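You operate a simulated robot arm through the tools that you are given. There is no shell and no other tool. Be economical: measure what you need, move in short steps, check, and stop when the job is done.

You run a simulated robot arm. Do the job below in one go: nothing can be reset, and whatever is moved stays where it is left.

Task
Put things in order on the top of the dryer. At the end: the white plaster roll stands where the yellow bottle stood; the orange measure is on the red board; the yellow bottle stands where the orange measure stood; the green spacer stands where the white plaster roll stood; whatever was shut is shut again. Leave all else as you found it, and nothing knocked over.

Only the result counts: the job must be done as asked and must still hold three seconds after the hand-in. Knocking over, shifting, dropping, spilling or breaking anything else fails it.

Robot
A 7-joint arm with a two-finger parallel gripper, fixed in place. Base frame: the origin is at the foot of the arm, x ahead of it, y to its left, z up; the work surface is at about z = 740. Lengths are in mm, angles in degrees, forces in N, time in s.
With the tool pointing down near the work surface it reaches from about 300 to 680 mm from the base axis. Its first joint turns from -66.0 to 66.0 degrees. Payload 1.57 kg.
The tool frame sits at the grasp point between the pads (the TCP): z along the fingers, y along the line on which they close. The tips reach 30 mm beyond it. The gripper opens to 110 mm. The fingers are 24 mm wide and 12 mm thick; the gripper's body (48 by 112 mm) begins 78 mm behind the TCP.
Orientation is told as [roll, pitch, yaw] about the base's x, y, z axes, in that order, counted from this pose: with the fingers straight down and closing along the base's y, the tool's x points along the base's -x, its y along +y and its z along -z.

Tools
- The arm moves only by the tool jog_arm. Its arguments are lists of equal length, an entry for each row: "xyz": the shift along the tool's x, y, z in cm, a list of three; "delta_rot": the turn, a rotation vector about the tool's x, y, z in degrees, a list of three. In form: {"xyz": [[dx, dy, dz], ...], "delta_rot": [[ax, ay, az], ...]}. A call has 1 to 8 rows; each row is the pose to reach, as a shift and turn from the pose commanded when the call began, along the tool's axes at that moment. "claw" is the opening, from 0 (shut) to 1 (fully open), set as the call begins (left out, the last holds). Each row takes 0.2 s and may step no farther than 50 mm and 8.6 degrees from the row before; otherwise, or with a gripper value out of range, the whole call is refused. A pose out of reach is approached as far as the arm can. The call stops where the force on the tool passes 40 N (or 10 N more than at its start, if that is more) or the arm is blocked; 0.2 s more then pass. The fingers move at their own pace (about 108 mm/s each) and stop on an object; they squeeze with about 27 N. The grip force told is the motor's: it shows also when the fingers shut on nothing. Time passes only in rows, and 0.2 s behind the last, so rows that repeat a pose let the fingers close. It gives the time, the measured TCP pose, the force on the tool (base axes), the opening and the grip force at its end, in the units of the frame above (readings bear some noise), and new pictures: "pictures" is both (left out), scene, wrist or none.
- Cameras (640 x 400 px; columns grow to the right, rows downward): "scene" is fixed at [155.8, -386.1, 1398.8]; the picture's right is [0.85, -0.53, 0.00], its down [-0.33, -0.53, -0.78] and it looks along [0.42, 0.66, -0.62] (base axes); focal length 368 px, centre (320, 200). "wrist" rides on the gripper at [70, 16, -141] in the tool frame; the picture's right is [-0.23, 0.97, 0.00], its down [-0.86, -0.20, -0.48] and it looks along [-0.47, -0.11, 0.88] (tool axes); focal length 222 px, centre (320, 200). There is no depth. A picture from a camera that has moved, and an enlarged one, comes with that camera's place and axes in the base frame and with its lens.
- inspect(camera, box): a new picture of the part [left, top, right, bottom] of that camera's present view, enlarged. The clock stands still meanwhile.
- job_done(): hands the job in; it is judged then, once.

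Work in short steps. Places have to be worked out from the pictures, the camera data and where the tool is seen: move nearer, look again, correct. Check each grasp and each placing, and mend what went wrong. You have 120 turns and 170 pictures in all, those below and enlarged ones among them. Open the gripper and draw the arm clear of the work before you hand the job in, unless the task says otherwise; then end with one line.

The tools are called after "Emit:" as a command line: name --argument value ..., lists and objects as JSON in quotes. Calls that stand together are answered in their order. jog_arm: Moves the arm, as the interface text tells. Its arguments: {"type":"object","properties":{"xyz":{"type":"array"},"delta_rot":{"type":"array"},"claw":{"type":"number"},"pictures":{"type":"string","enum":["both","scene","wrist","none"]}},"required":["xyz","delta_rot"]} The other tools are called the same way: inspect (camera, box) takes an enlarged picture of a part of a camera's view; job_done () hands the job in.

At the start:

```text
time_s: 0.0
position: [429.5, 134.7, 1091.0]
tool_rot: [0.0, 0.0, 0.0]
force: [0.3, -0.1, -0.3]
gripper_width: 110.3
gripper_force: 0.1
```

scene: 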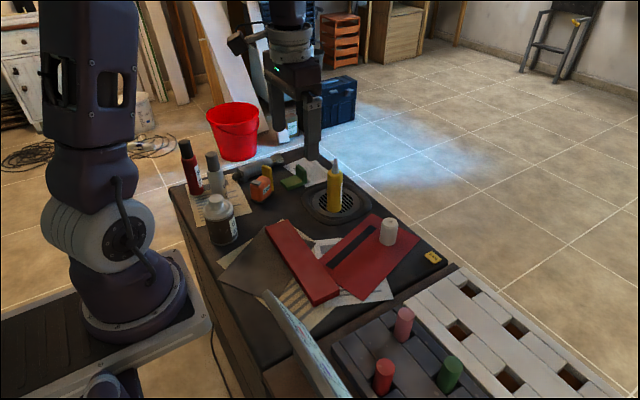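
wrist: 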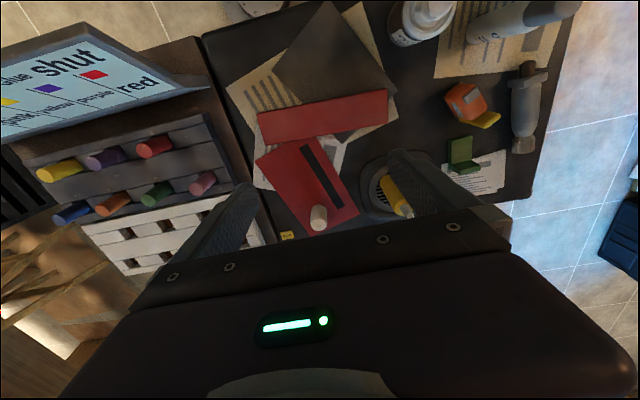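

The overview shows the objects on the dryer top and a panel of coloured pegs with a sign. I'll enlarge the views to read everything.

Emit:
inspect --camera "scene" --box '[160, 120, 460, 310]'

Emit:
inspect --camera "wrist" --box '[220, 0, 600, 240]'

Emit:
inspect --camera "wrist" --box '[0, 20, 280, 280]'

Emit:
inspect --camera "scene" --box '[250, 240, 640, 400]'

```text
2.11 times, centred on (310, 215) of scene
camera zoom: at [155.8, -386.1, 1398.8], right [0.85, -0.53, 0.0], down [-0.33, -0.53, -0.78], along [0.42, 0.66, -0.62], focal length 774 px, centre (341, 168)
```

zoom: 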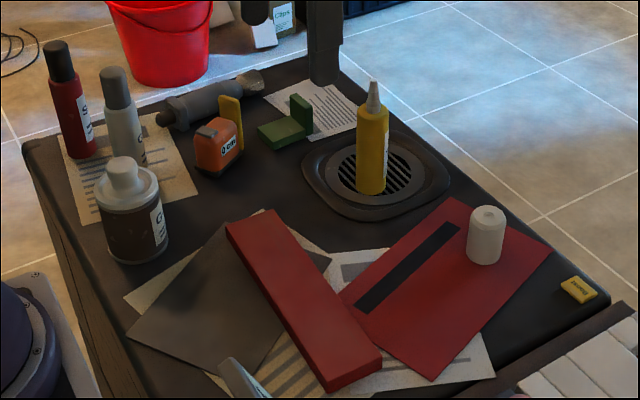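

```text
1.67 times, centred on (410, 120) of wrist
camera zoom: at [359.1, 150.3, 1231.7], right [0.23, 0.97, 0.0], down [0.86, -0.2, 0.48], along [0.47, -0.11, -0.88], focal length 370 px, centre (170, 333)
```

zoom: 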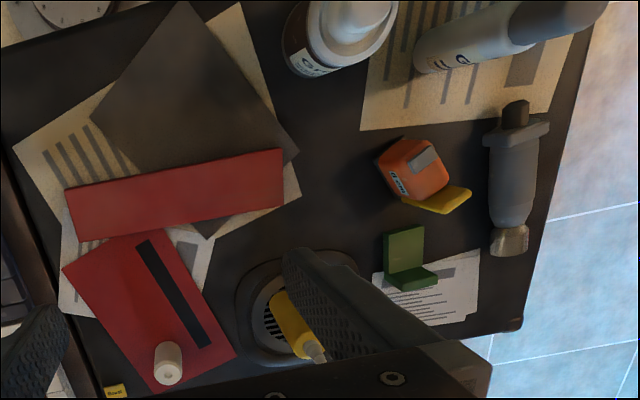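

```text
1.54 times, centred on (140, 150) of wrist
camera zoom: at [359.1, 150.3, 1231.7], right [0.23, 0.97, 0.0], down [0.86, -0.2, 0.48], along [0.47, -0.11, -0.88], focal length 342 px, centre (597, 277)
```

zoom: 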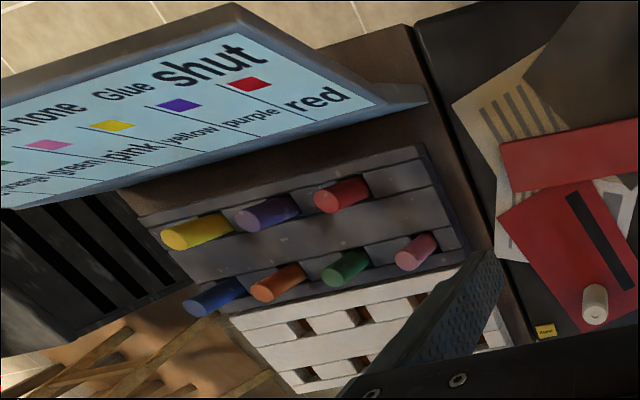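

```text
1.64 times, centred on (445, 320) of scene
camera zoom: at [155.8, -386.1, 1398.8], right [0.85, -0.53, 0.0], down [-0.33, -0.53, -0.78], along [0.42, 0.66, -0.62], focal length 603 px, centre (115, 3)
```

zoom: 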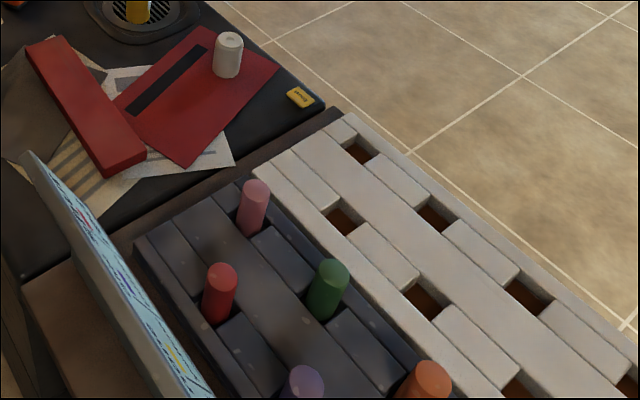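

I'll read the yellow tag and sign more closely before moving.

Emit:
inspect --camera "scene" --box '[400, 235, 460, 275]'

Emit:
inspect --camera "scene" --box '[255, 200, 425, 306]'

Emit:
inspect --camera "wrist" --box '[0, 30, 210, 160]'

```text
10.00 times, centred on (430, 255) of scene
camera zoom: at [155.8, -386.1, 1398.8], right [0.85, -0.53, 0.0], down [-0.33, -0.53, -0.78], along [0.42, 0.66, -0.62], focal length 3676 px, centre (-780, -350)
```

zoom: 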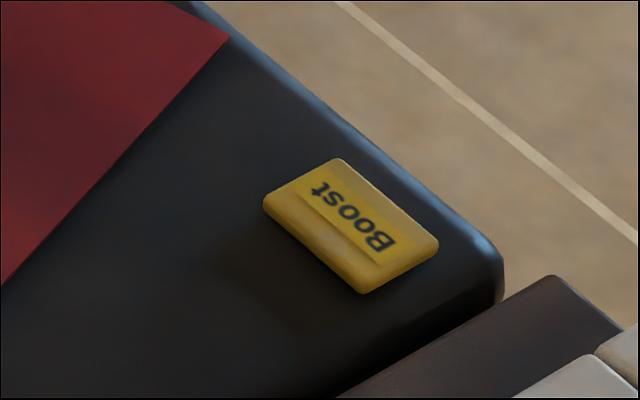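

```text
3.76 times, centred on (340, 253) of scene
camera zoom: at [155.8, -386.1, 1398.8], right [0.85, -0.53, 0.0], down [-0.33, -0.53, -0.78], along [0.42, 0.66, -0.62], focal length 1384 px, centre (245, 0)
```

zoom: 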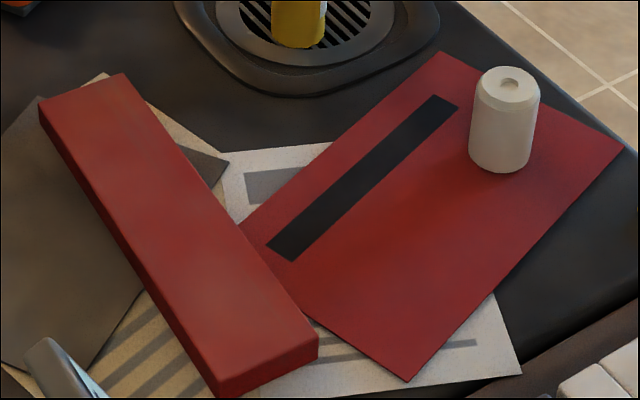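

```text
3.05 times, centred on (105, 95) of wrist
camera zoom: at [359.1, 150.3, 1231.7], right [0.23, 0.97, 0.0], down [0.86, -0.2, 0.48], along [0.47, -0.11, -0.88], focal length 677 px, centre (975, 520)
```

zoom: 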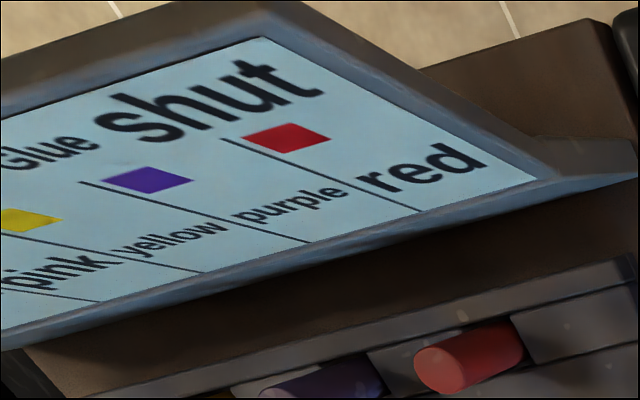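

The yellow tag is a "Boost" button, to be avoided. The tablet-like sign needs a better view, so I'll move high up toward -y to read it.

Emit:
jog_arm --xyz '[[-1, -4.5, 0], [-2, -9, 0], [-3, -13.5, 0], [-4, -18, 0], [-5, -22.5, 0], [-6, -27, 0]]' --delta_rot '[[0, 0, 0], [0, 0, 0], [0, 0, 0], [0, 0, 0], [0, 0, 0], [0, 0, 0]]'

```text
time_s: 1.4
position: [491.0, -135.8, 1092.0]
tool_rot: [0.0, -0.1, -0.1]
force: [0.0, -1.1, 0.2]
gripper_width: 110.0
gripper_force: 0.1
camera wrist: at [420.2, -120.6, 1232.5], right [0.23, 0.97, 0.0], down [0.86, -0.2, 0.48], along [0.47, -0.11, -0.88], focal length 222 px, centre (320, 200)
```

scene: 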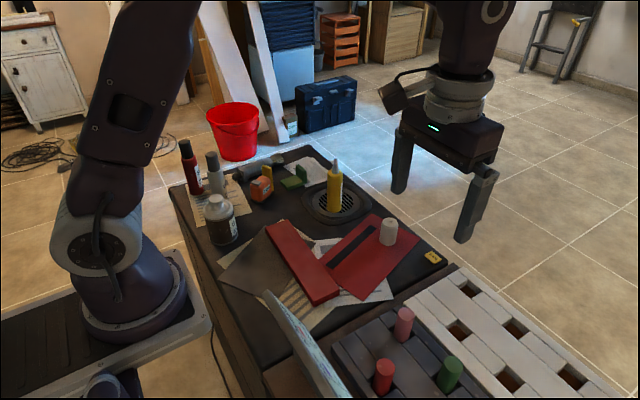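
wrist: 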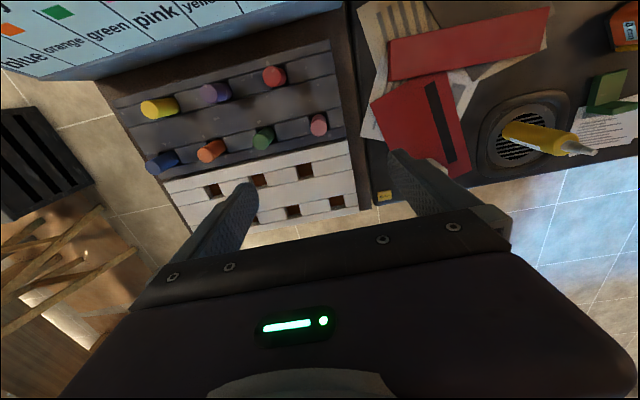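

The sign is at the image top; I'll tilt the tool so the camera looks back at it.

Emit:
jog_arm --xyz '[[0, -2, 0], [0, -4, 0], [0, -6, 0], [0, -8, 0], [0, -10, 0]]' --delta_rot '[[0, 8, 0], [0, 16, 0], [0, 24, 0], [0, 32, 0], [0, 40, 0]]' --pictures "wrist"

```text
time_s: 2.6
position: [490.4, -206.6, 1088.7]
tool_rot: [0.0, 28.1, 0.0]
force: [0.2, 0.2, 0.2]
gripper_width: 110.1
gripper_force: 0.1
out of reach, approached as far as the arm can: row 4, 5
camera wrist: at [493.9, -188.9, 1248.2], right [0.2, 0.97, -0.11], down [0.98, -0.2, 0.02], along [0.0, -0.11, -0.99], focal length 222 px, centre (320, 200)
```

wrist: 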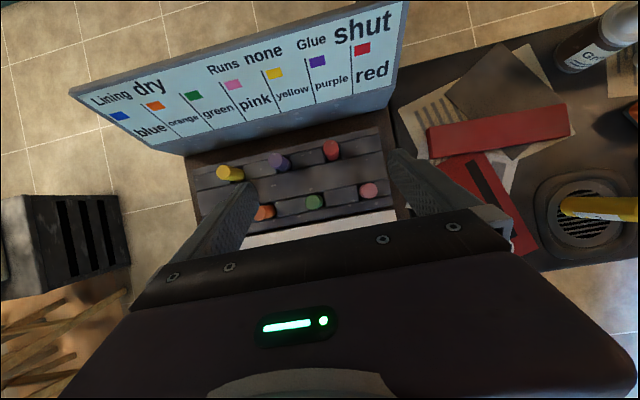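

Emit:
inspect --camera "wrist" --box '[60, 0, 420, 225]'

```text
1.78 times, centred on (240, 112) of wrist
camera zoom: at [493.9, -188.9, 1248.2], right [0.2, 0.97, -0.11], down [0.98, -0.2, 0.02], along [0.0, -0.11, -0.99], focal length 395 px, centre (462, 356)
```

zoom: 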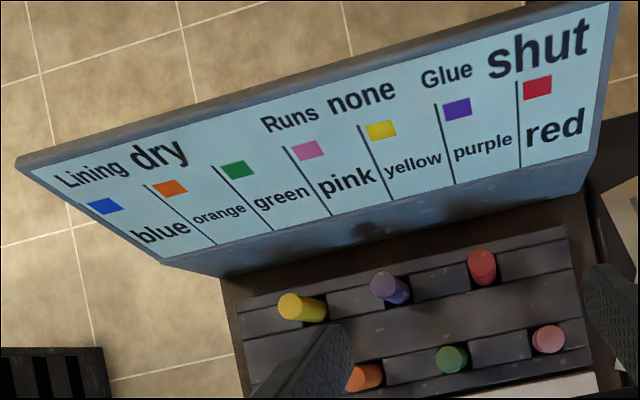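

The sign reads only "Lining dry / Runs none / Glue shut" with a colour key, so it calls for no action. I'll level the tool again and go back over the dryer for a closer look.

Emit:
jog_arm --xyz '[[0, 3, 0], [0, 6, 0], [0, 9, 0], [0, 12, 0], [0, 15, 0]]' --delta_rot '[[0, -8, 0], [0, -16, 0], [0, -24, 0], [0, -32, 0], [0, -40, 0]]' --pictures "none"

```text
time_s: 3.8
position: [490.0, -54.7, 1091.2]
tool_rot: [-0.1, -12.1, 0.0]
force: [0.4, 0.8, 0.3]
gripper_width: 110.1
gripper_force: 0.1
```

The starting pose had been clamped, so the tool is at -12° pitch. I'll correct that and move over the dryer.

Emit:
jog_arm --xyz '[[0, 4.5, 0], [0, 9, 0], [0, 13.5, 0], [0, 18, 0], [0, 22.5, 0], [0, 25.5, 0]]' --delta_rot '[[0, 6, 0], [0, 12.1, 0], [0, 12.1, 0], [0, 12.1, 0], [0, 12.1, 0], [0, 12.1, 0]]'

```text
time_s: 5.2
position: [488.6, 199.2, 1091.1]
tool_rot: [0.1, 0.1, -0.1]
force: [0.9, -0.5, 0.2]
gripper_width: 110.0
gripper_force: 0.1
camera wrist: at [418.6, 216.3, 1232.4], right [0.23, 0.97, 0.0], down [0.86, -0.2, 0.48], along [0.46, -0.11, -0.88], focal length 222 px, centre (320, 200)
```

scene: 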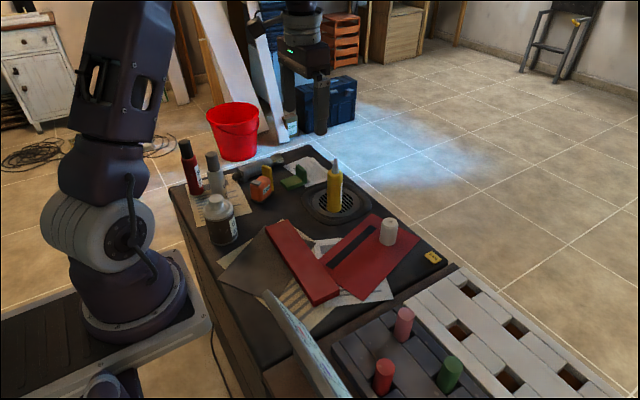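
wrist: 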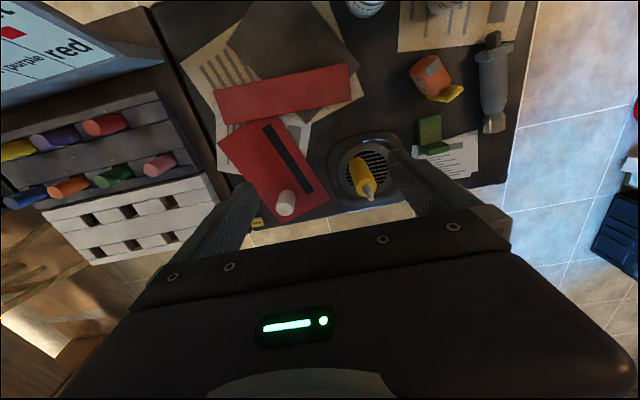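

Emit:
inspect --camera "wrist" --box '[180, 40, 400, 230]'

Emit:
inspect --camera "wrist" --box '[330, 20, 530, 210]'

Emit:
inspect --camera "scene" --box '[235, 145, 365, 225]'

```text
2.11 times, centred on (290, 135) of wrist
camera zoom: at [418.6, 216.3, 1232.4], right [0.23, 0.97, 0.0], down [0.86, -0.2, 0.48], along [0.46, -0.11, -0.88], focal length 468 px, centre (383, 337)
```

zoom: 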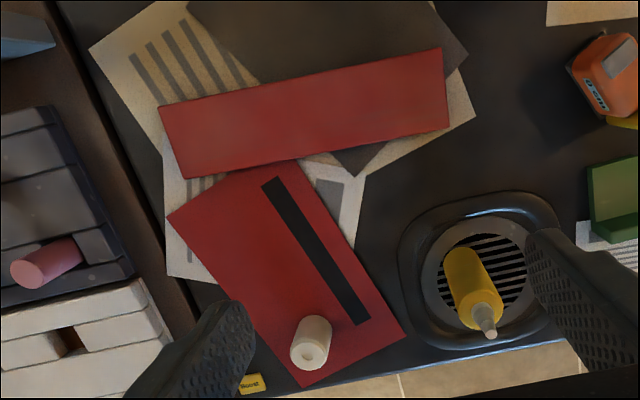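

```text
2.11 times, centred on (430, 115) of wrist
camera zoom: at [418.6, 216.3, 1232.4], right [0.23, 0.97, 0.0], down [0.86, -0.2, 0.48], along [0.46, -0.11, -0.88], focal length 468 px, centre (88, 379)
```

zoom: 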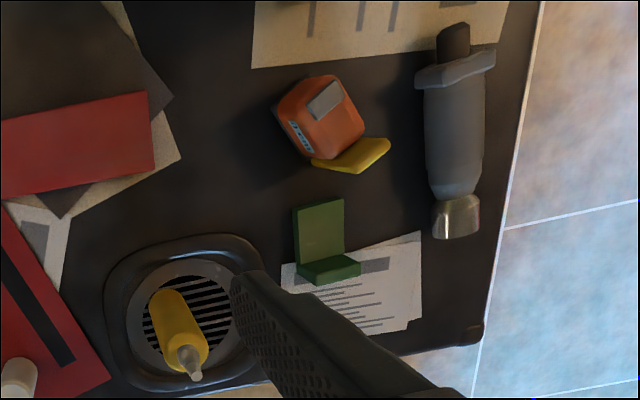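

```text
4.92 times, centred on (300, 185) of scene
camera zoom: at [155.8, -386.1, 1398.8], right [0.85, -0.53, 0.0], down [-0.33, -0.53, -0.78], along [0.42, 0.66, -0.62], focal length 1810 px, centre (418, 274)
```

zoom: 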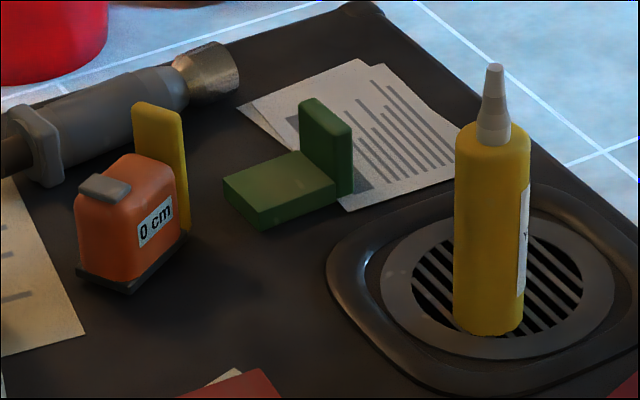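

Rough positions: measure ≈ (461,413), bottle ≈ (608,256), roll ≈ (655,77), spacer ≈ (567,418). The order measure → bottle → roll → spacer needs no parking place. I'll look at the measure and spacer from closer.

Emit:
jog_arm --xyz '[[1.3, 3.4, 2.3], [2.7, 6.7, 4.7], [4, 10, 7], [5.3, 13.4, 9.3], [6.7, 16.7, 11.7], [8, 20, 14]]' --delta_rot '[[0, 0, 0], [0, 0, 0], [0, 0, 0], [0, 0, 0], [0, 0, 0], [0, 0, 0]]' --pictures "wrist"

```text
time_s: 6.6
position: [410.2, 401.0, 950.9]
tool_rot: [-0.1, 0.1, 0.0]
force: [0.3, -1.2, -0.2]
gripper_width: 109.8
gripper_force: 0.0
camera wrist: at [338.6, 416.3, 1092.1], right [0.23, 0.97, 0.0], down [0.86, -0.2, 0.48], along [0.46, -0.11, -0.88], focal length 222 px, centre (320, 200)
```

wrist: 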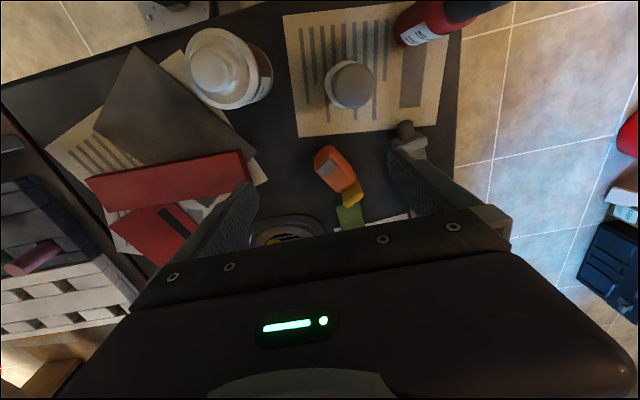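

Emit:
inspect --camera "wrist" --box '[270, 110, 430, 230]'

Emit:
inspect --camera "scene" --box '[230, 150, 310, 210]'

```text
3.33 times, centred on (350, 170) of wrist
camera zoom: at [338.6, 416.3, 1092.1], right [0.23, 0.97, 0.0], down [0.86, -0.2, 0.48], along [0.46, -0.11, -0.88], focal length 740 px, centre (220, 300)
```

zoom: 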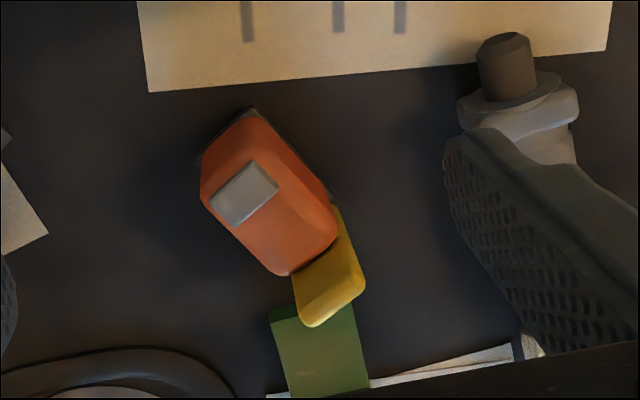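

```text
6.67 times, centred on (270, 180) of scene
camera zoom: at [155.8, -386.2, 1398.8], right [0.85, -0.53, 0.0], down [-0.33, -0.53, -0.78], along [0.42, 0.66, -0.62], focal length 2451 px, centre (653, 333)
```

zoom: 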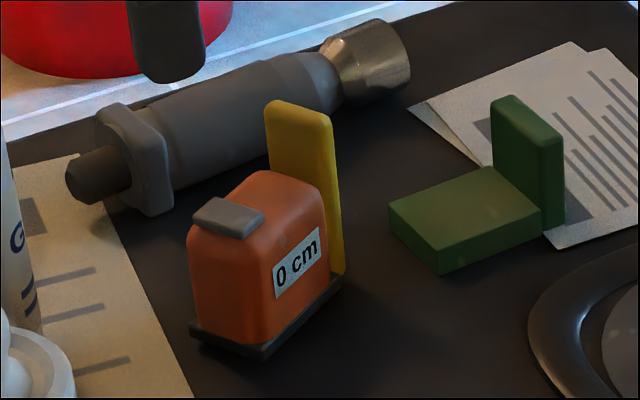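

The measure's case is about 34 wide with its long axis roughly 28° from +x, centred near (460,411), and its yellow tongue is at the far end. I'll turn to yaw 28° and come down partway above it.

Emit:
jog_arm --xyz '[[-1.2, 0.2, 2], [-2.5, 0.5, 4], [-3.8, 0.8, 6], [-5, 1, 8]]' --delta_rot '[[0, 0, -7], [0, 0, -14], [0, 0, -21], [0, 0, -28]]' --claw 0.7

Emit:
inspect --camera "wrist" --box '[220, 100, 420, 225]'

Emit:
inspect --camera "scene" --box '[200, 120, 320, 210]'

```text
time_s: 7.6
position: [459.4, 409.9, 871.0]
tool_rot: [0.0, 0.1, 28.1]
force: [-0.2, -0.1, 0.2]
gripper_width: 77.0
gripper_force: 0.1
camera wrist: at [389.5, 390.2, 1012.9], right [-0.26, 0.97, 0.0], down [0.85, 0.23, 0.48], along [0.46, 0.12, -0.88], focal length 222 px, centre (320, 200)
```

scene: 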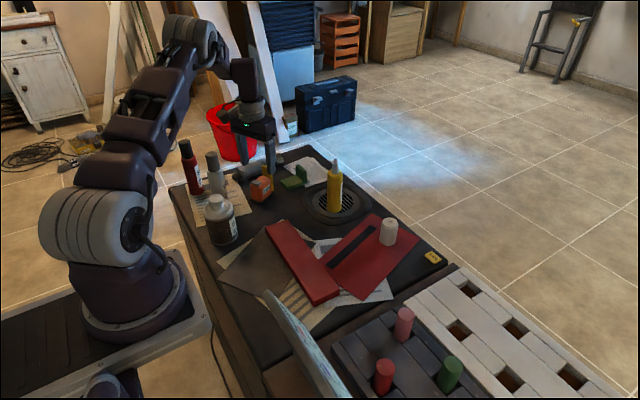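
wrist: 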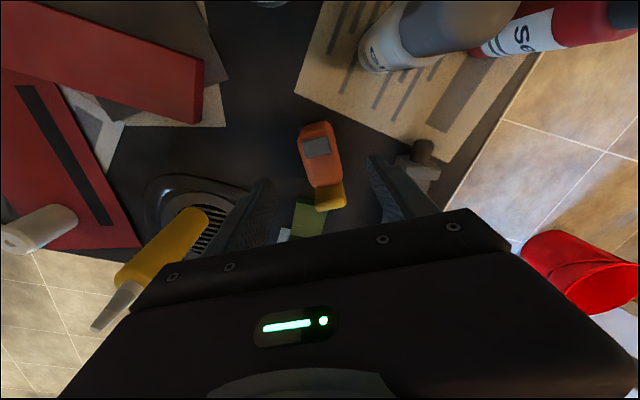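

```text
3.20 times, centred on (320, 162) of wrist
camera zoom: at [389.5, 390.2, 1012.9], right [-0.26, 0.97, 0.0], down [0.85, 0.23, 0.48], along [0.46, 0.12, -0.88], focal length 711 px, centre (320, 320)
```

zoom: 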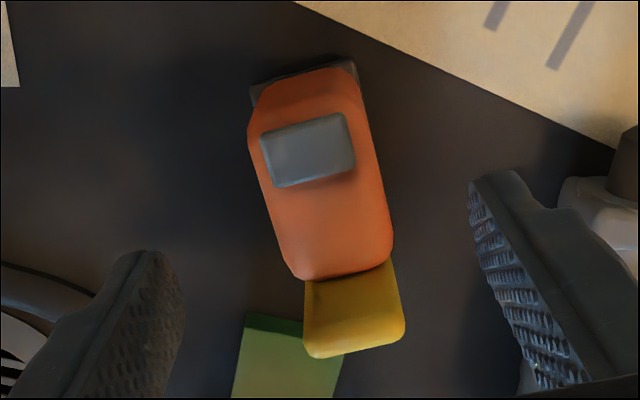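

```text
4.44 times, centred on (260, 165) of scene
camera zoom: at [155.8, -386.1, 1398.8], right [0.85, -0.53, 0.0], down [-0.33, -0.53, -0.78], along [0.42, 0.66, -0.62], focal length 1634 px, centre (587, 356)
```

zoom: 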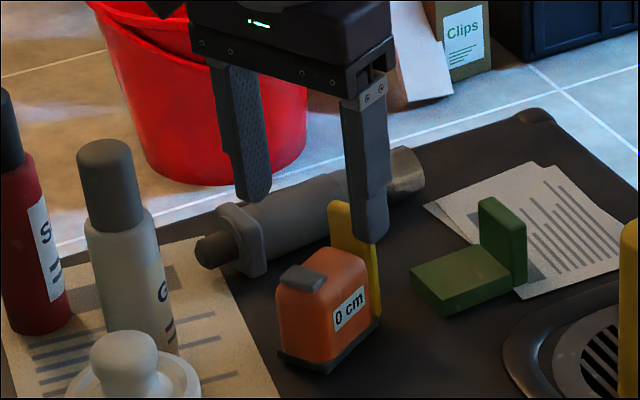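

The tool is laterally aligned with the case to about 1 mm. I'll go straight down to z≈776 and close.

Emit:
jog_arm --xyz '[[0, 0, 3.5], [0, 0, 7], [0, 0, 9.5]]' --delta_rot '[[0, 0, -1], [0, 0, -1], [0, 0, -1]]' --claw 0.7

Emit:
inspect --camera "wrist" --box '[220, 100, 420, 225]'

Emit:
inspect --camera "scene" --box '[200, 120, 320, 210]'

```text
time_s: 8.4
position: [457.6, 408.9, 776.8]
tool_rot: [0.1, 0.1, 29.0]
force: [0.4, -0.5, -0.2]
gripper_width: 77.0
gripper_force: 0.1
camera wrist: at [388.6, 388.8, 916.5], right [-0.27, 0.96, 0.0], down [0.85, 0.24, 0.48], along [0.46, 0.13, -0.88], focal length 222 px, centre (320, 200)
```

scene: 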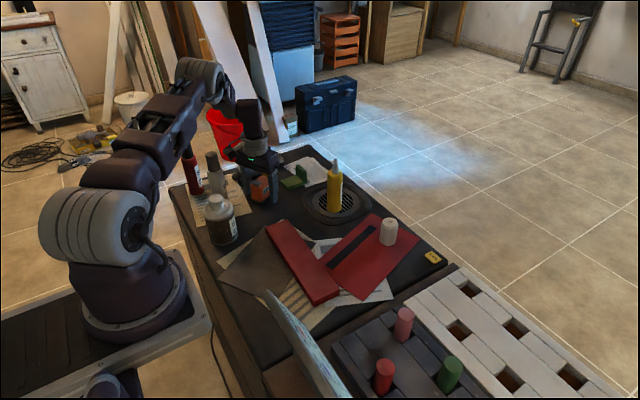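
wrist: 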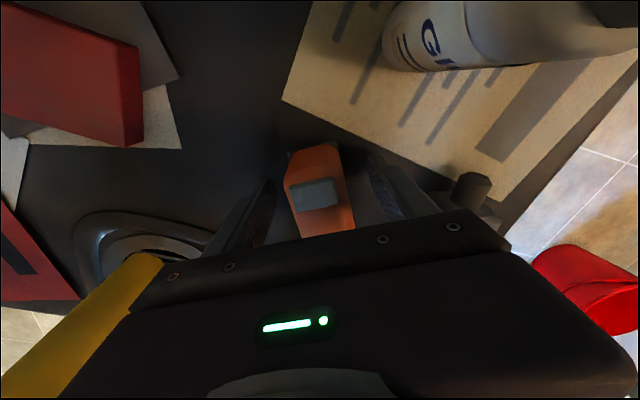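

```text
3.20 times, centred on (320, 162) of wrist
camera zoom: at [388.6, 388.8, 916.5], right [-0.27, 0.96, 0.0], down [0.85, 0.24, 0.48], along [0.46, 0.13, -0.88], focal length 711 px, centre (320, 320)
```

zoom: 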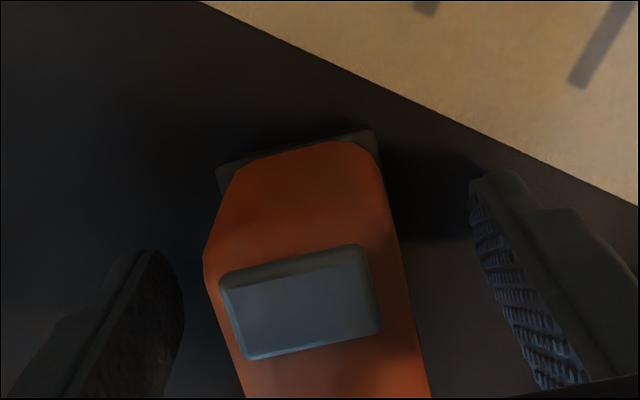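

```text
4.44 times, centred on (260, 165) of scene
camera zoom: at [155.8, -386.1, 1398.8], right [0.85, -0.53, 0.0], down [-0.33, -0.53, -0.78], along [0.42, 0.66, -0.62], focal length 1634 px, centre (587, 356)
```

zoom: 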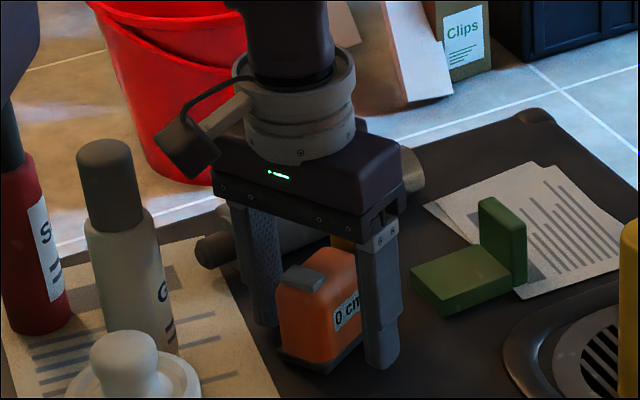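

The fingers straddle the case. I'll close now.

Emit:
jog_arm --xyz '[[0, 0, 0], [0, 0, 0], [0, 0, 0]]' --delta_rot '[[0, 0, 0], [0, 0, 0], [0, 0, 0]]' --claw 0 --pictures "none"

Emit:
inspect --camera "scene" --box '[200, 120, 320, 210]'

```text
time_s: 9.2
position: [458.4, 409.4, 775.2]
tool_rot: [0.0, 0.1, 28.9]
force: [-0.5, 0.3, -0.5]
gripper_width: 37.9
gripper_force: 27.2
```

```text
4.44 times, centred on (260, 165) of scene
camera zoom: at [155.9, -386.1, 1398.8], right [0.85, -0.53, 0.0], down [-0.33, -0.53, -0.78], along [0.42, 0.66, -0.62], focal length 1634 px, centre (587, 356)
```

zoom: 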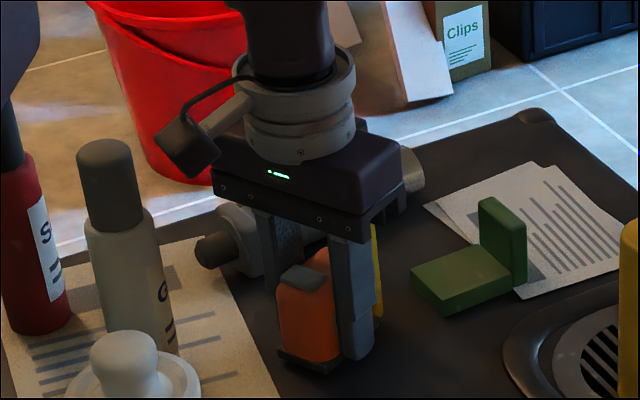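

Gripped at 38 mm. I'll lift slightly to check that the whole measure, tongue included, comes along.

Emit:
jog_arm --xyz '[[0, 0, -2], [0, 0, -4], [0, 0, -4]]' --delta_rot '[[0, 0, 0], [0, 0, 0], [0, 0, 0]]' --pictures "none"

Emit:
inspect --camera "scene" --box '[200, 110, 320, 200]'

```text
time_s: 10.0
position: [457.7, 407.9, 817.0]
tool_rot: [0.0, 0.1, 29.0]
force: [-0.2, -1.0, 0.5]
gripper_width: 37.8
gripper_force: 27.4
```

```text
4.44 times, centred on (260, 155) of scene
camera zoom: at [155.9, -386.1, 1398.8], right [0.85, -0.53, 0.0], down [-0.33, -0.53, -0.78], along [0.42, 0.66, -0.62], focal length 1634 px, centre (587, 400)
```

zoom: 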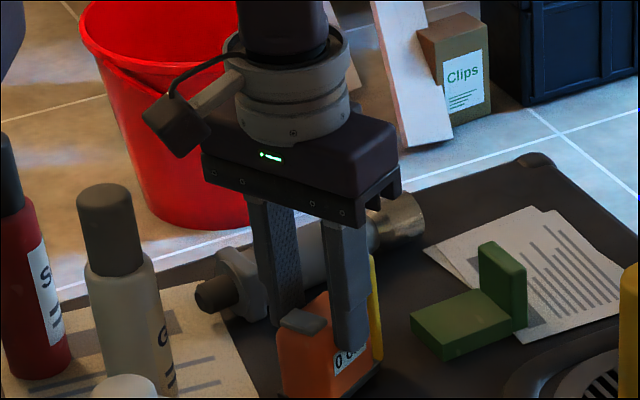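

The whole measure lifts together. The thick red plank (about 64×255, centred near (427,140), long axis along y) is the board, while the thin red sheet beside it is just a sheet. I'll carry the measure high above the plank, turning it to lie along its length.

Emit:
jog_arm --xyz '[[0, 0, -5], [0, 0, -9], [2.53, -3.51, -10.5], [5.07, -7.03, -10.5], [7.6, -10.54, -10.5], [10.13, -14.06, -10.5], [12.67, -17.57, -10.5], [15.2, -21.1, -10.5]]' --delta_rot '[[0, 0, -5], [0, 0, -10], [0, 0, -18], [0, 0, -26], [0, 0, -34], [0, 0, -42], [0, 0, -50], [0, 0, -57]]'

```text
time_s: 11.8
position: [429.0, 150.9, 922.4]
tool_rot: [0.1, 0.0, 86.0]
force: [-0.3, -0.6, -2.7]
gripper_width: 37.8
gripper_force: 26.7
camera wrist: at [406.9, 82.3, 1062.9], right [-0.96, 0.29, 0.0], down [0.26, 0.84, 0.48], along [0.14, 0.46, -0.88], focal length 222 px, centre (320, 200)
```

scene: 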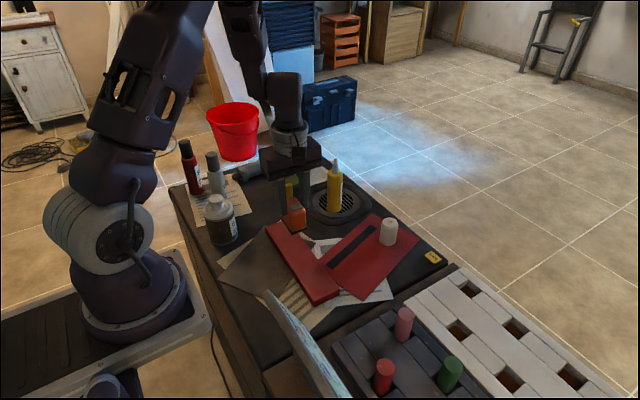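
wrist: 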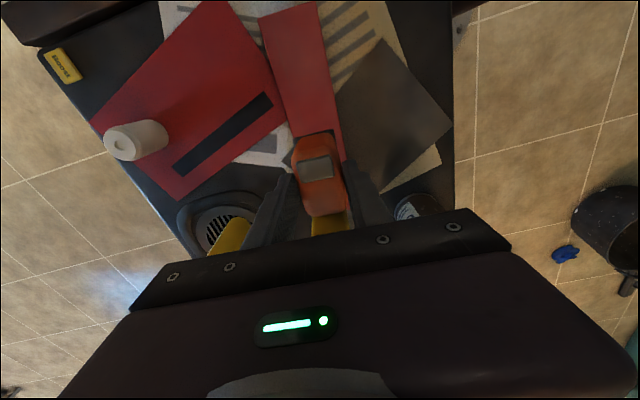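

Emit:
inspect --camera "wrist" --box '[80, 0, 400, 200]'

Emit:
inspect --camera "scene" --box '[250, 160, 430, 310]'

```text
2.00 times, centred on (240, 100) of wrist
camera zoom: at [406.9, 82.3, 1062.9], right [-0.96, 0.29, 0.0], down [0.26, 0.84, 0.48], along [0.14, 0.46, -0.88], focal length 444 px, centre (480, 400)
```

zoom: 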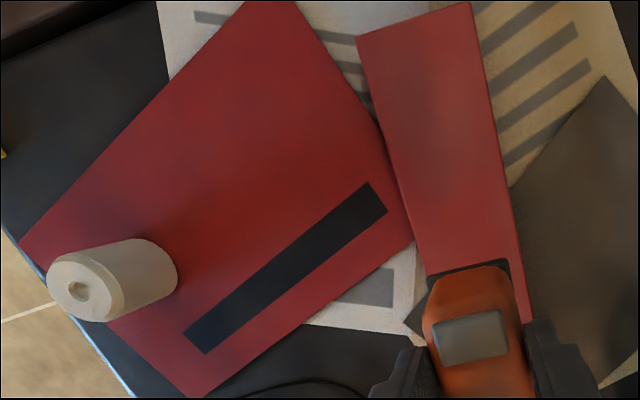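

```text
2.67 times, centred on (340, 235) of scene
camera zoom: at [155.9, -386.1, 1398.8], right [0.85, -0.53, 0.0], down [-0.33, -0.53, -0.78], along [0.42, 0.66, -0.62], focal length 980 px, centre (267, 107)
```

zoom: 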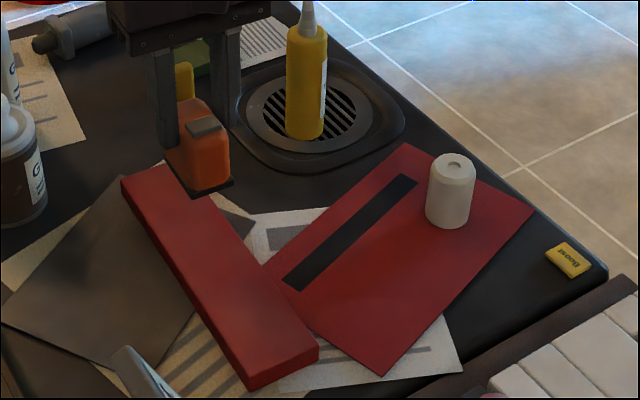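

Closer view confirms the sheet has no thickness and the plank is about 17 mm thick; the measure is centred over it. I'll lower it to just above the plank.

Emit:
jog_arm --xyz '[[0, 0, 4.5], [0, 0, 9], [0, 0, 12], [0, 0, 12]]' --delta_rot '[[0, 0, 0], [0, 0, 0], [0, 0, 0], [0, 0, 0]]' --pictures "wrist"

Emit:
inspect --camera "scene" --box '[250, 180, 350, 250]'

```text
time_s: 12.8
position: [426.9, 152.0, 801.5]
tool_rot: [0.0, -0.1, 86.0]
force: [0.5, 0.9, 24.3]
gripper_width: 37.9
gripper_force: 26.9
camera wrist: at [406.2, 83.1, 942.9], right [-0.96, 0.29, 0.0], down [0.26, 0.84, 0.48], along [0.14, 0.46, -0.88], focal length 222 px, centre (320, 200)
```

wrist: 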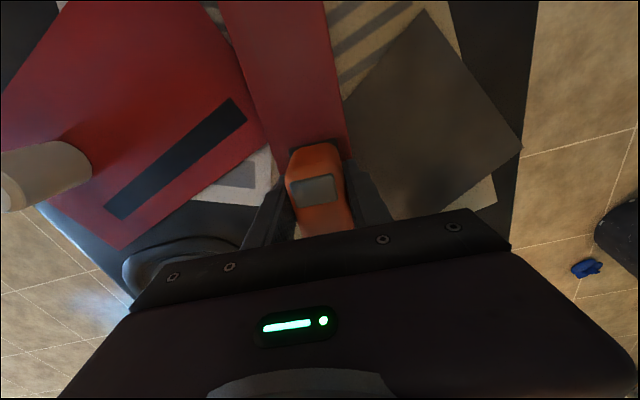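

```text
5.71 times, centred on (300, 215) of scene
camera zoom: at [155.5, -386.2, 1398.8], right [0.85, -0.53, 0.0], down [-0.33, -0.53, -0.78], along [0.42, 0.66, -0.62], focal length 2101 px, centre (434, 114)
```

zoom: 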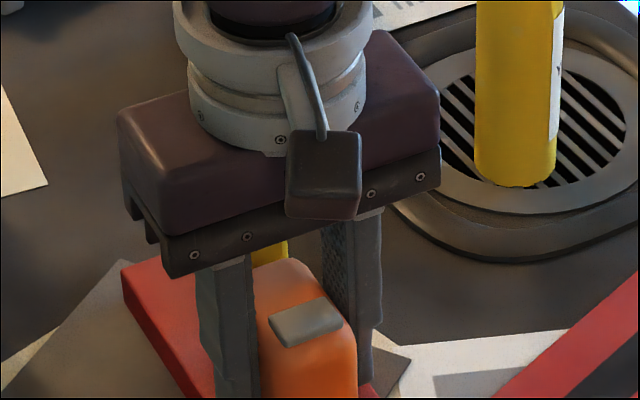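

It has touched down (24 N upward), so the plank top is a little higher than I figured. I'll ease up 1 mm, then open.

Emit:
jog_arm --xyz '[[0, 0, -0.1], [0, 0, -0.1]]' --delta_rot '[[0, 0, 0], [0, 0, 0]]' --pictures "none"

Emit:
jog_arm --xyz '[[0, 0, 0], [0, 0, 0], [0, 0, 0]]' --delta_rot '[[0, 0, 0], [0, 0, 0], [0, 0, 0]]' --claw 0.6 --pictures "scene"

Emit:
jog_arm --xyz '[[0, 0, -4], [0, 0, -8], [0, 0, -12]]' --delta_rot '[[0, 0, 0], [0, 0, 0], [0, 0, 0]]'

Emit:
inspect --camera "scene" --box '[240, 160, 390, 260]'

```text
time_s: 13.4
position: [427.1, 150.4, 802.2]
tool_rot: [0.2, 0.0, 86.0]
force: [0.2, 0.0, -2.6]
gripper_width: 38.0
gripper_force: 26.8
```

```text
time_s: 14.2
position: [427.7, 151.7, 802.3]
tool_rot: [0.1, 0.0, 86.0]
force: [-0.2, 0.3, -0.4]
gripper_width: 66.0
gripper_force: 0.2
```

scene: 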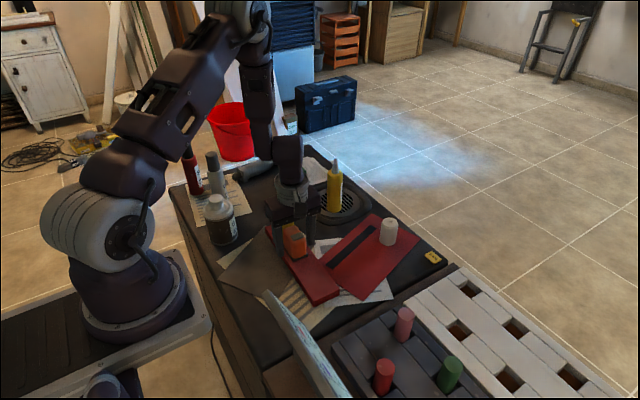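

```text
time_s: 15.0
position: [427.4, 149.7, 923.5]
tool_rot: [0.1, 0.1, 86.0]
force: [0.3, -0.7, -0.3]
gripper_width: 66.2
gripper_force: 0.0
camera wrist: at [405.7, 82.1, 1064.8], right [-0.96, 0.3, 0.0], down [0.26, 0.84, 0.48], along [0.14, 0.46, -0.88], focal length 222 px, centre (320, 200)
```

scene: 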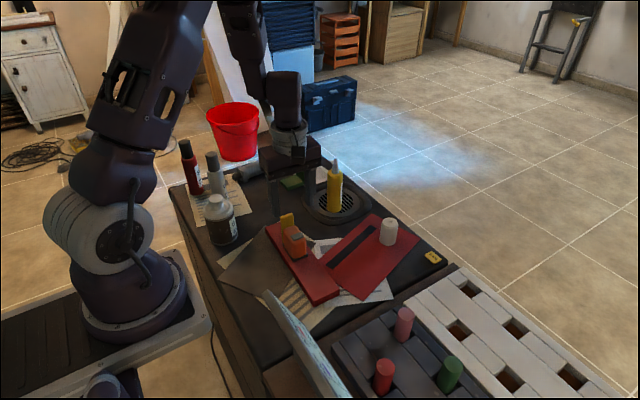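
wrist: 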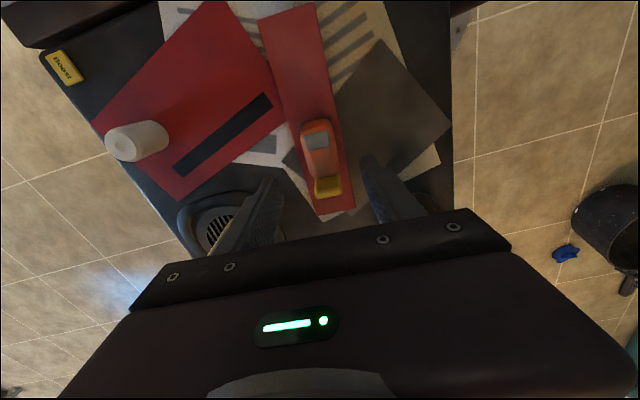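

```text
4.00 times, centred on (315, 210) of scene
camera zoom: at [155.8, -386.1, 1398.8], right [0.85, -0.53, 0.0], down [-0.33, -0.53, -0.78], along [0.42, 0.66, -0.62], focal length 1470 px, centre (340, 160)
```

zoom: 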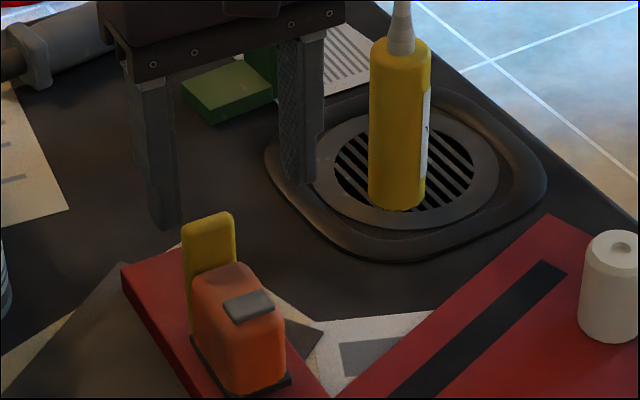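

The measure stands upright on the plank with its tongue at zero. Next is the bottle at ≈ (608,256), with its nozzle top at about z 906. I'll rise, turn back to yaw ≈ 23° and approach for a look.

Emit:
jog_arm --xyz '[[-1.2, -1.6, -3.5], [-2.4, -3.2, -6.5], [-3.5, -4.8, -6.5], [-4.7, -6.3, -6.5], [-5.9, -7.9, -6.5], [-7.1, -9.5, -6.5], [-8.2, -11.1, -6.5], [-9.4, -12.7, -6.5]]' --delta_rot '[[0, 0, 8], [0, 0, 16], [0, 0, 24], [0, 0, 32], [0, 0, 40], [0, 0, 48], [0, 0, 56], [0, 0, 63]]' --claw 1

Emit:
inspect --camera "wrist" --box '[220, 90, 420, 225]'

```text
time_s: 16.8
position: [561.6, 237.1, 986.6]
tool_rot: [0.0, 0.1, 22.8]
force: [-0.4, -0.8, -0.2]
gripper_width: 109.8
gripper_force: 0.1
camera wrist: at [490.6, 224.2, 1128.3], right [-0.17, 0.99, 0.0], down [0.87, 0.15, 0.48], along [0.47, 0.08, -0.88], focal length 222 px, centre (320, 200)
```

scene: 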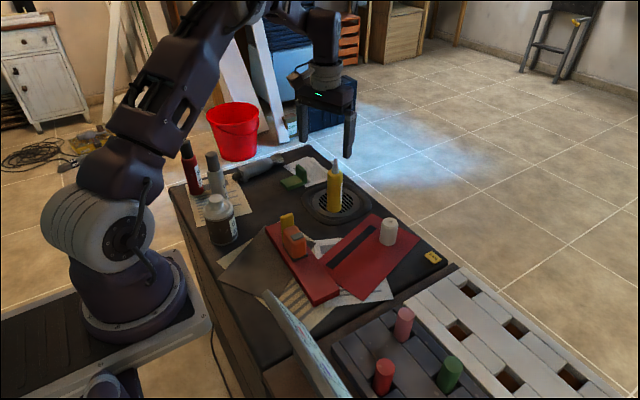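
wrist: 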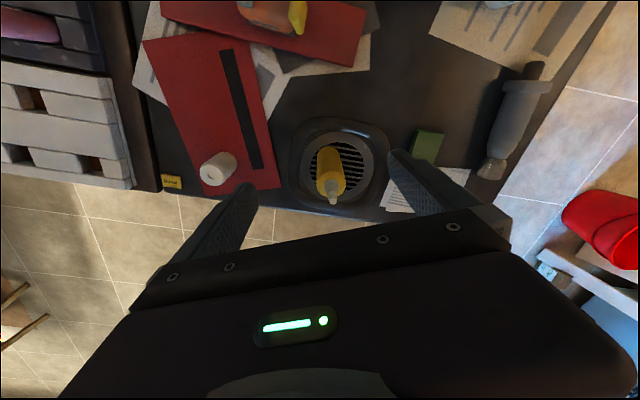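

```text
2.96 times, centred on (320, 158) of wrist
camera zoom: at [490.6, 224.2, 1128.3], right [-0.17, 0.99, 0.0], down [0.87, 0.15, 0.48], along [0.47, 0.08, -0.88], focal length 658 px, centre (320, 326)
```

zoom: 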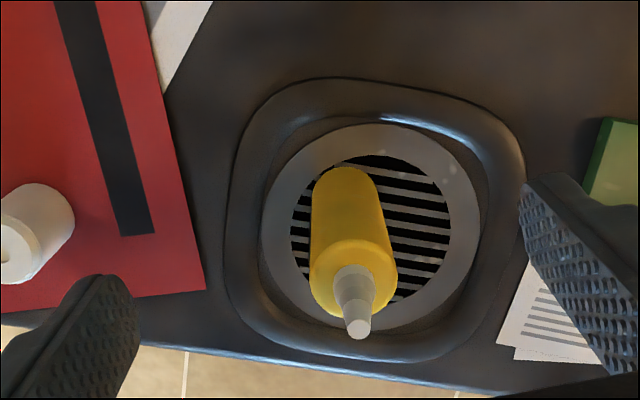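

The bottle axis is near (605,258.5). I'll move over it, keeping the tips above the nozzle.

Emit:
jog_arm --xyz '[[-2.4, 0.14, 0], [-4.83, 0.27, 0], [-4.83, 0.27, 2]]' --delta_rot '[[0, 0, 0], [0, 0, 0], [0, 0, 0]]' --pictures "wrist"

Emit:
inspect --camera "scene" --box '[270, 100, 390, 220]'

```text
time_s: 17.6
position: [605.6, 257.4, 967.7]
tool_rot: [0.0, 0.1, 23.0]
force: [-0.1, -0.2, -0.3]
gripper_width: 109.9
gripper_force: 0.0
camera wrist: at [534.4, 244.5, 1108.4], right [-0.17, 0.99, 0.0], down [0.87, 0.15, 0.48], along [0.47, 0.08, -0.88], focal length 222 px, centre (320, 200)
```

wrist: 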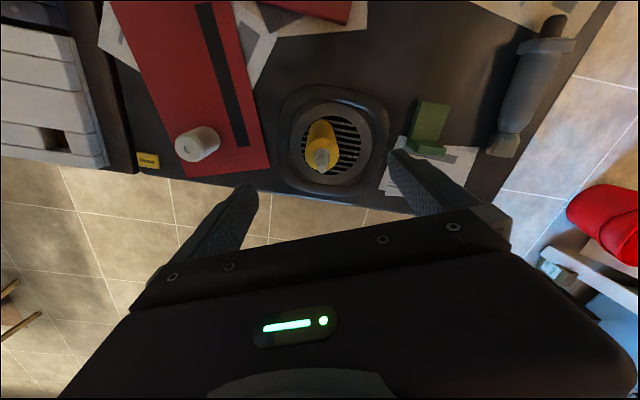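

```text
3.33 times, centred on (330, 160) of scene
camera zoom: at [155.8, -386.1, 1398.8], right [0.85, -0.53, 0.0], down [-0.33, -0.53, -0.78], along [0.42, 0.66, -0.62], focal length 1225 px, centre (287, 333)
```

zoom: 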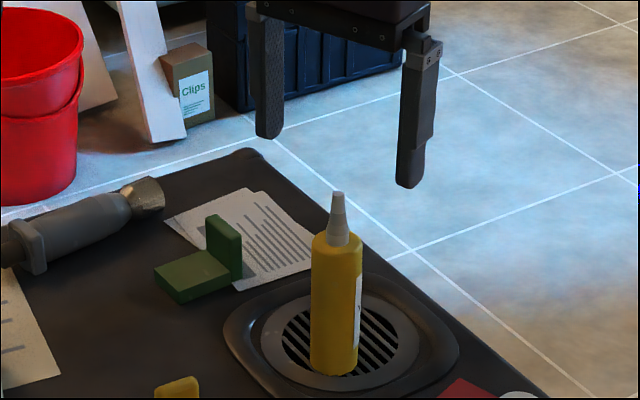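

Emit:
inspect --camera "wrist" --box '[160, 80, 400, 230]'

Emit:
inspect --camera "wrist" --box '[370, 80, 500, 200]'

```text
2.67 times, centred on (280, 155) of wrist
camera zoom: at [534.4, 244.5, 1108.4], right [-0.17, 0.99, 0.0], down [0.87, 0.15, 0.48], along [0.47, 0.08, -0.88], focal length 592 px, centre (427, 320)
```

zoom: 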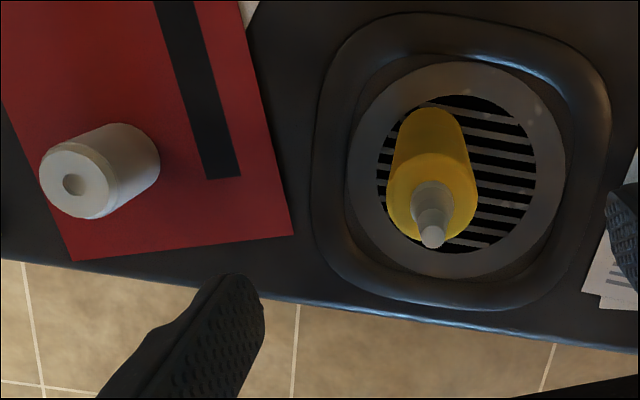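

```text
3.33 times, centred on (435, 140) of wrist
camera zoom: at [534.4, 244.5, 1108.4], right [-0.17, 0.99, 0.0], down [0.87, 0.15, 0.48], along [0.47, 0.08, -0.88], focal length 740 px, centre (-63, 400)
```

zoom: 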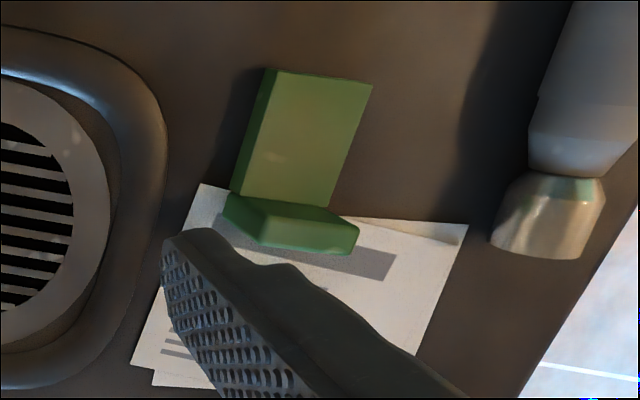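

Bottle axis confirmed at ≈ (606,259). I'll descend to z≈838 so the palm clears the nozzle, then close.

Emit:
jog_arm --xyz '[[-0.1, 0.1, 4.5], [-0.1, 0.1, 9], [-0.1, 0.1, 12.9], [-0.1, 0.1, 12.9]]' --delta_rot '[[0, 0, 0], [0, 0, 0], [0, 0, 0], [0, 0, 0]]' --pictures "wrist"

Emit:
inspect --camera "scene" --box '[270, 130, 390, 220]'

```text
time_s: 18.6
position: [605.4, 258.5, 836.9]
tool_rot: [0.0, 0.1, 23.0]
force: [-0.5, -0.1, -0.1]
gripper_width: 110.1
gripper_force: 0.1
camera wrist: at [534.0, 245.7, 978.6], right [-0.17, 0.99, 0.0], down [0.87, 0.15, 0.48], along [0.47, 0.08, -0.88], focal length 222 px, centre (320, 200)
```

wrist: 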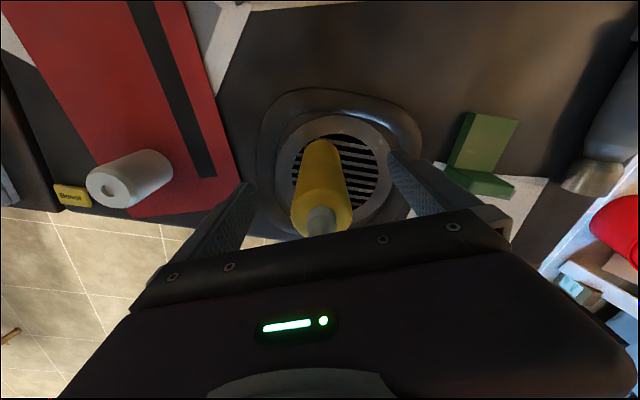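

```text
4.44 times, centred on (330, 175) of scene
camera zoom: at [155.8, -386.1, 1398.8], right [0.85, -0.53, 0.0], down [-0.33, -0.53, -0.78], along [0.42, 0.66, -0.62], focal length 1634 px, centre (276, 311)
```

zoom: 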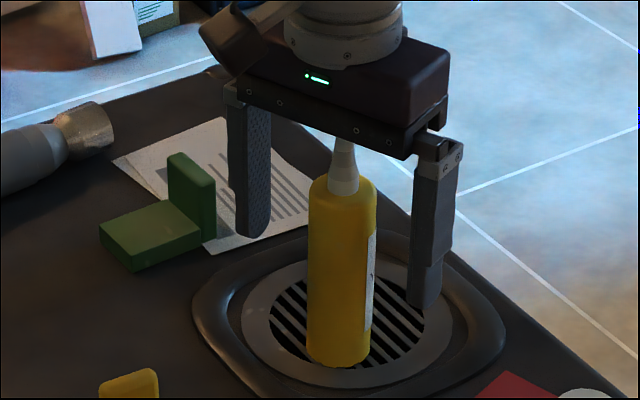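

Centred between the pads and the nozzle is clear of the palm. Closing.

Emit:
jog_arm --xyz '[[0, 0, 0], [0, 0, 0], [0, 0, 0], [0, 0, 0]]' --delta_rot '[[0, 0, 0], [0, 0, 0], [0, 0, 0], [0, 0, 0]]' --claw 0.2 --pictures "none"

Emit:
jog_arm --xyz '[[0, 0, -2], [0, 0, -4], [0, 0, -4]]' --delta_rot '[[0, 0, 0], [0, 0, 0], [0, 0, 0]]' --pictures "none"

Emit:
inspect --camera "scene" --box '[270, 130, 390, 220]'

```text
time_s: 19.6
position: [604.5, 258.7, 837.8]
tool_rot: [0.0, 0.0, 23.0]
force: [-0.6, -1.1, -0.5]
gripper_width: 38.4
gripper_force: 27.4
```

```text
time_s: 20.4
position: [605.0, 258.6, 877.1]
tool_rot: [0.0, 0.1, 23.1]
force: [-0.1, 0.3, -1.5]
gripper_width: 38.6
gripper_force: 27.1
```

```text
4.44 times, centred on (330, 175) of scene
camera zoom: at [155.8, -386.1, 1398.8], right [0.85, -0.53, 0.0], down [-0.33, -0.53, -0.78], along [0.42, 0.66, -0.62], focal length 1634 px, centre (276, 311)
```

zoom: 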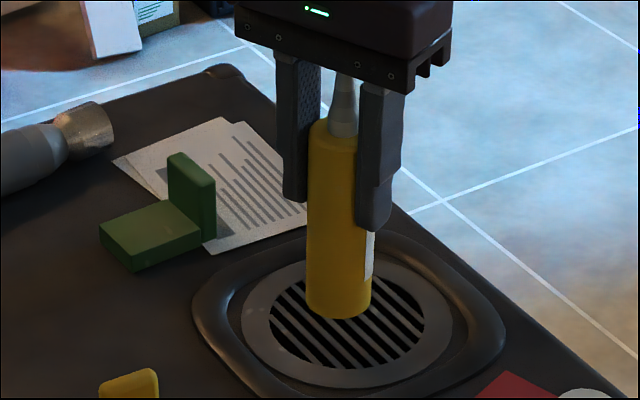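

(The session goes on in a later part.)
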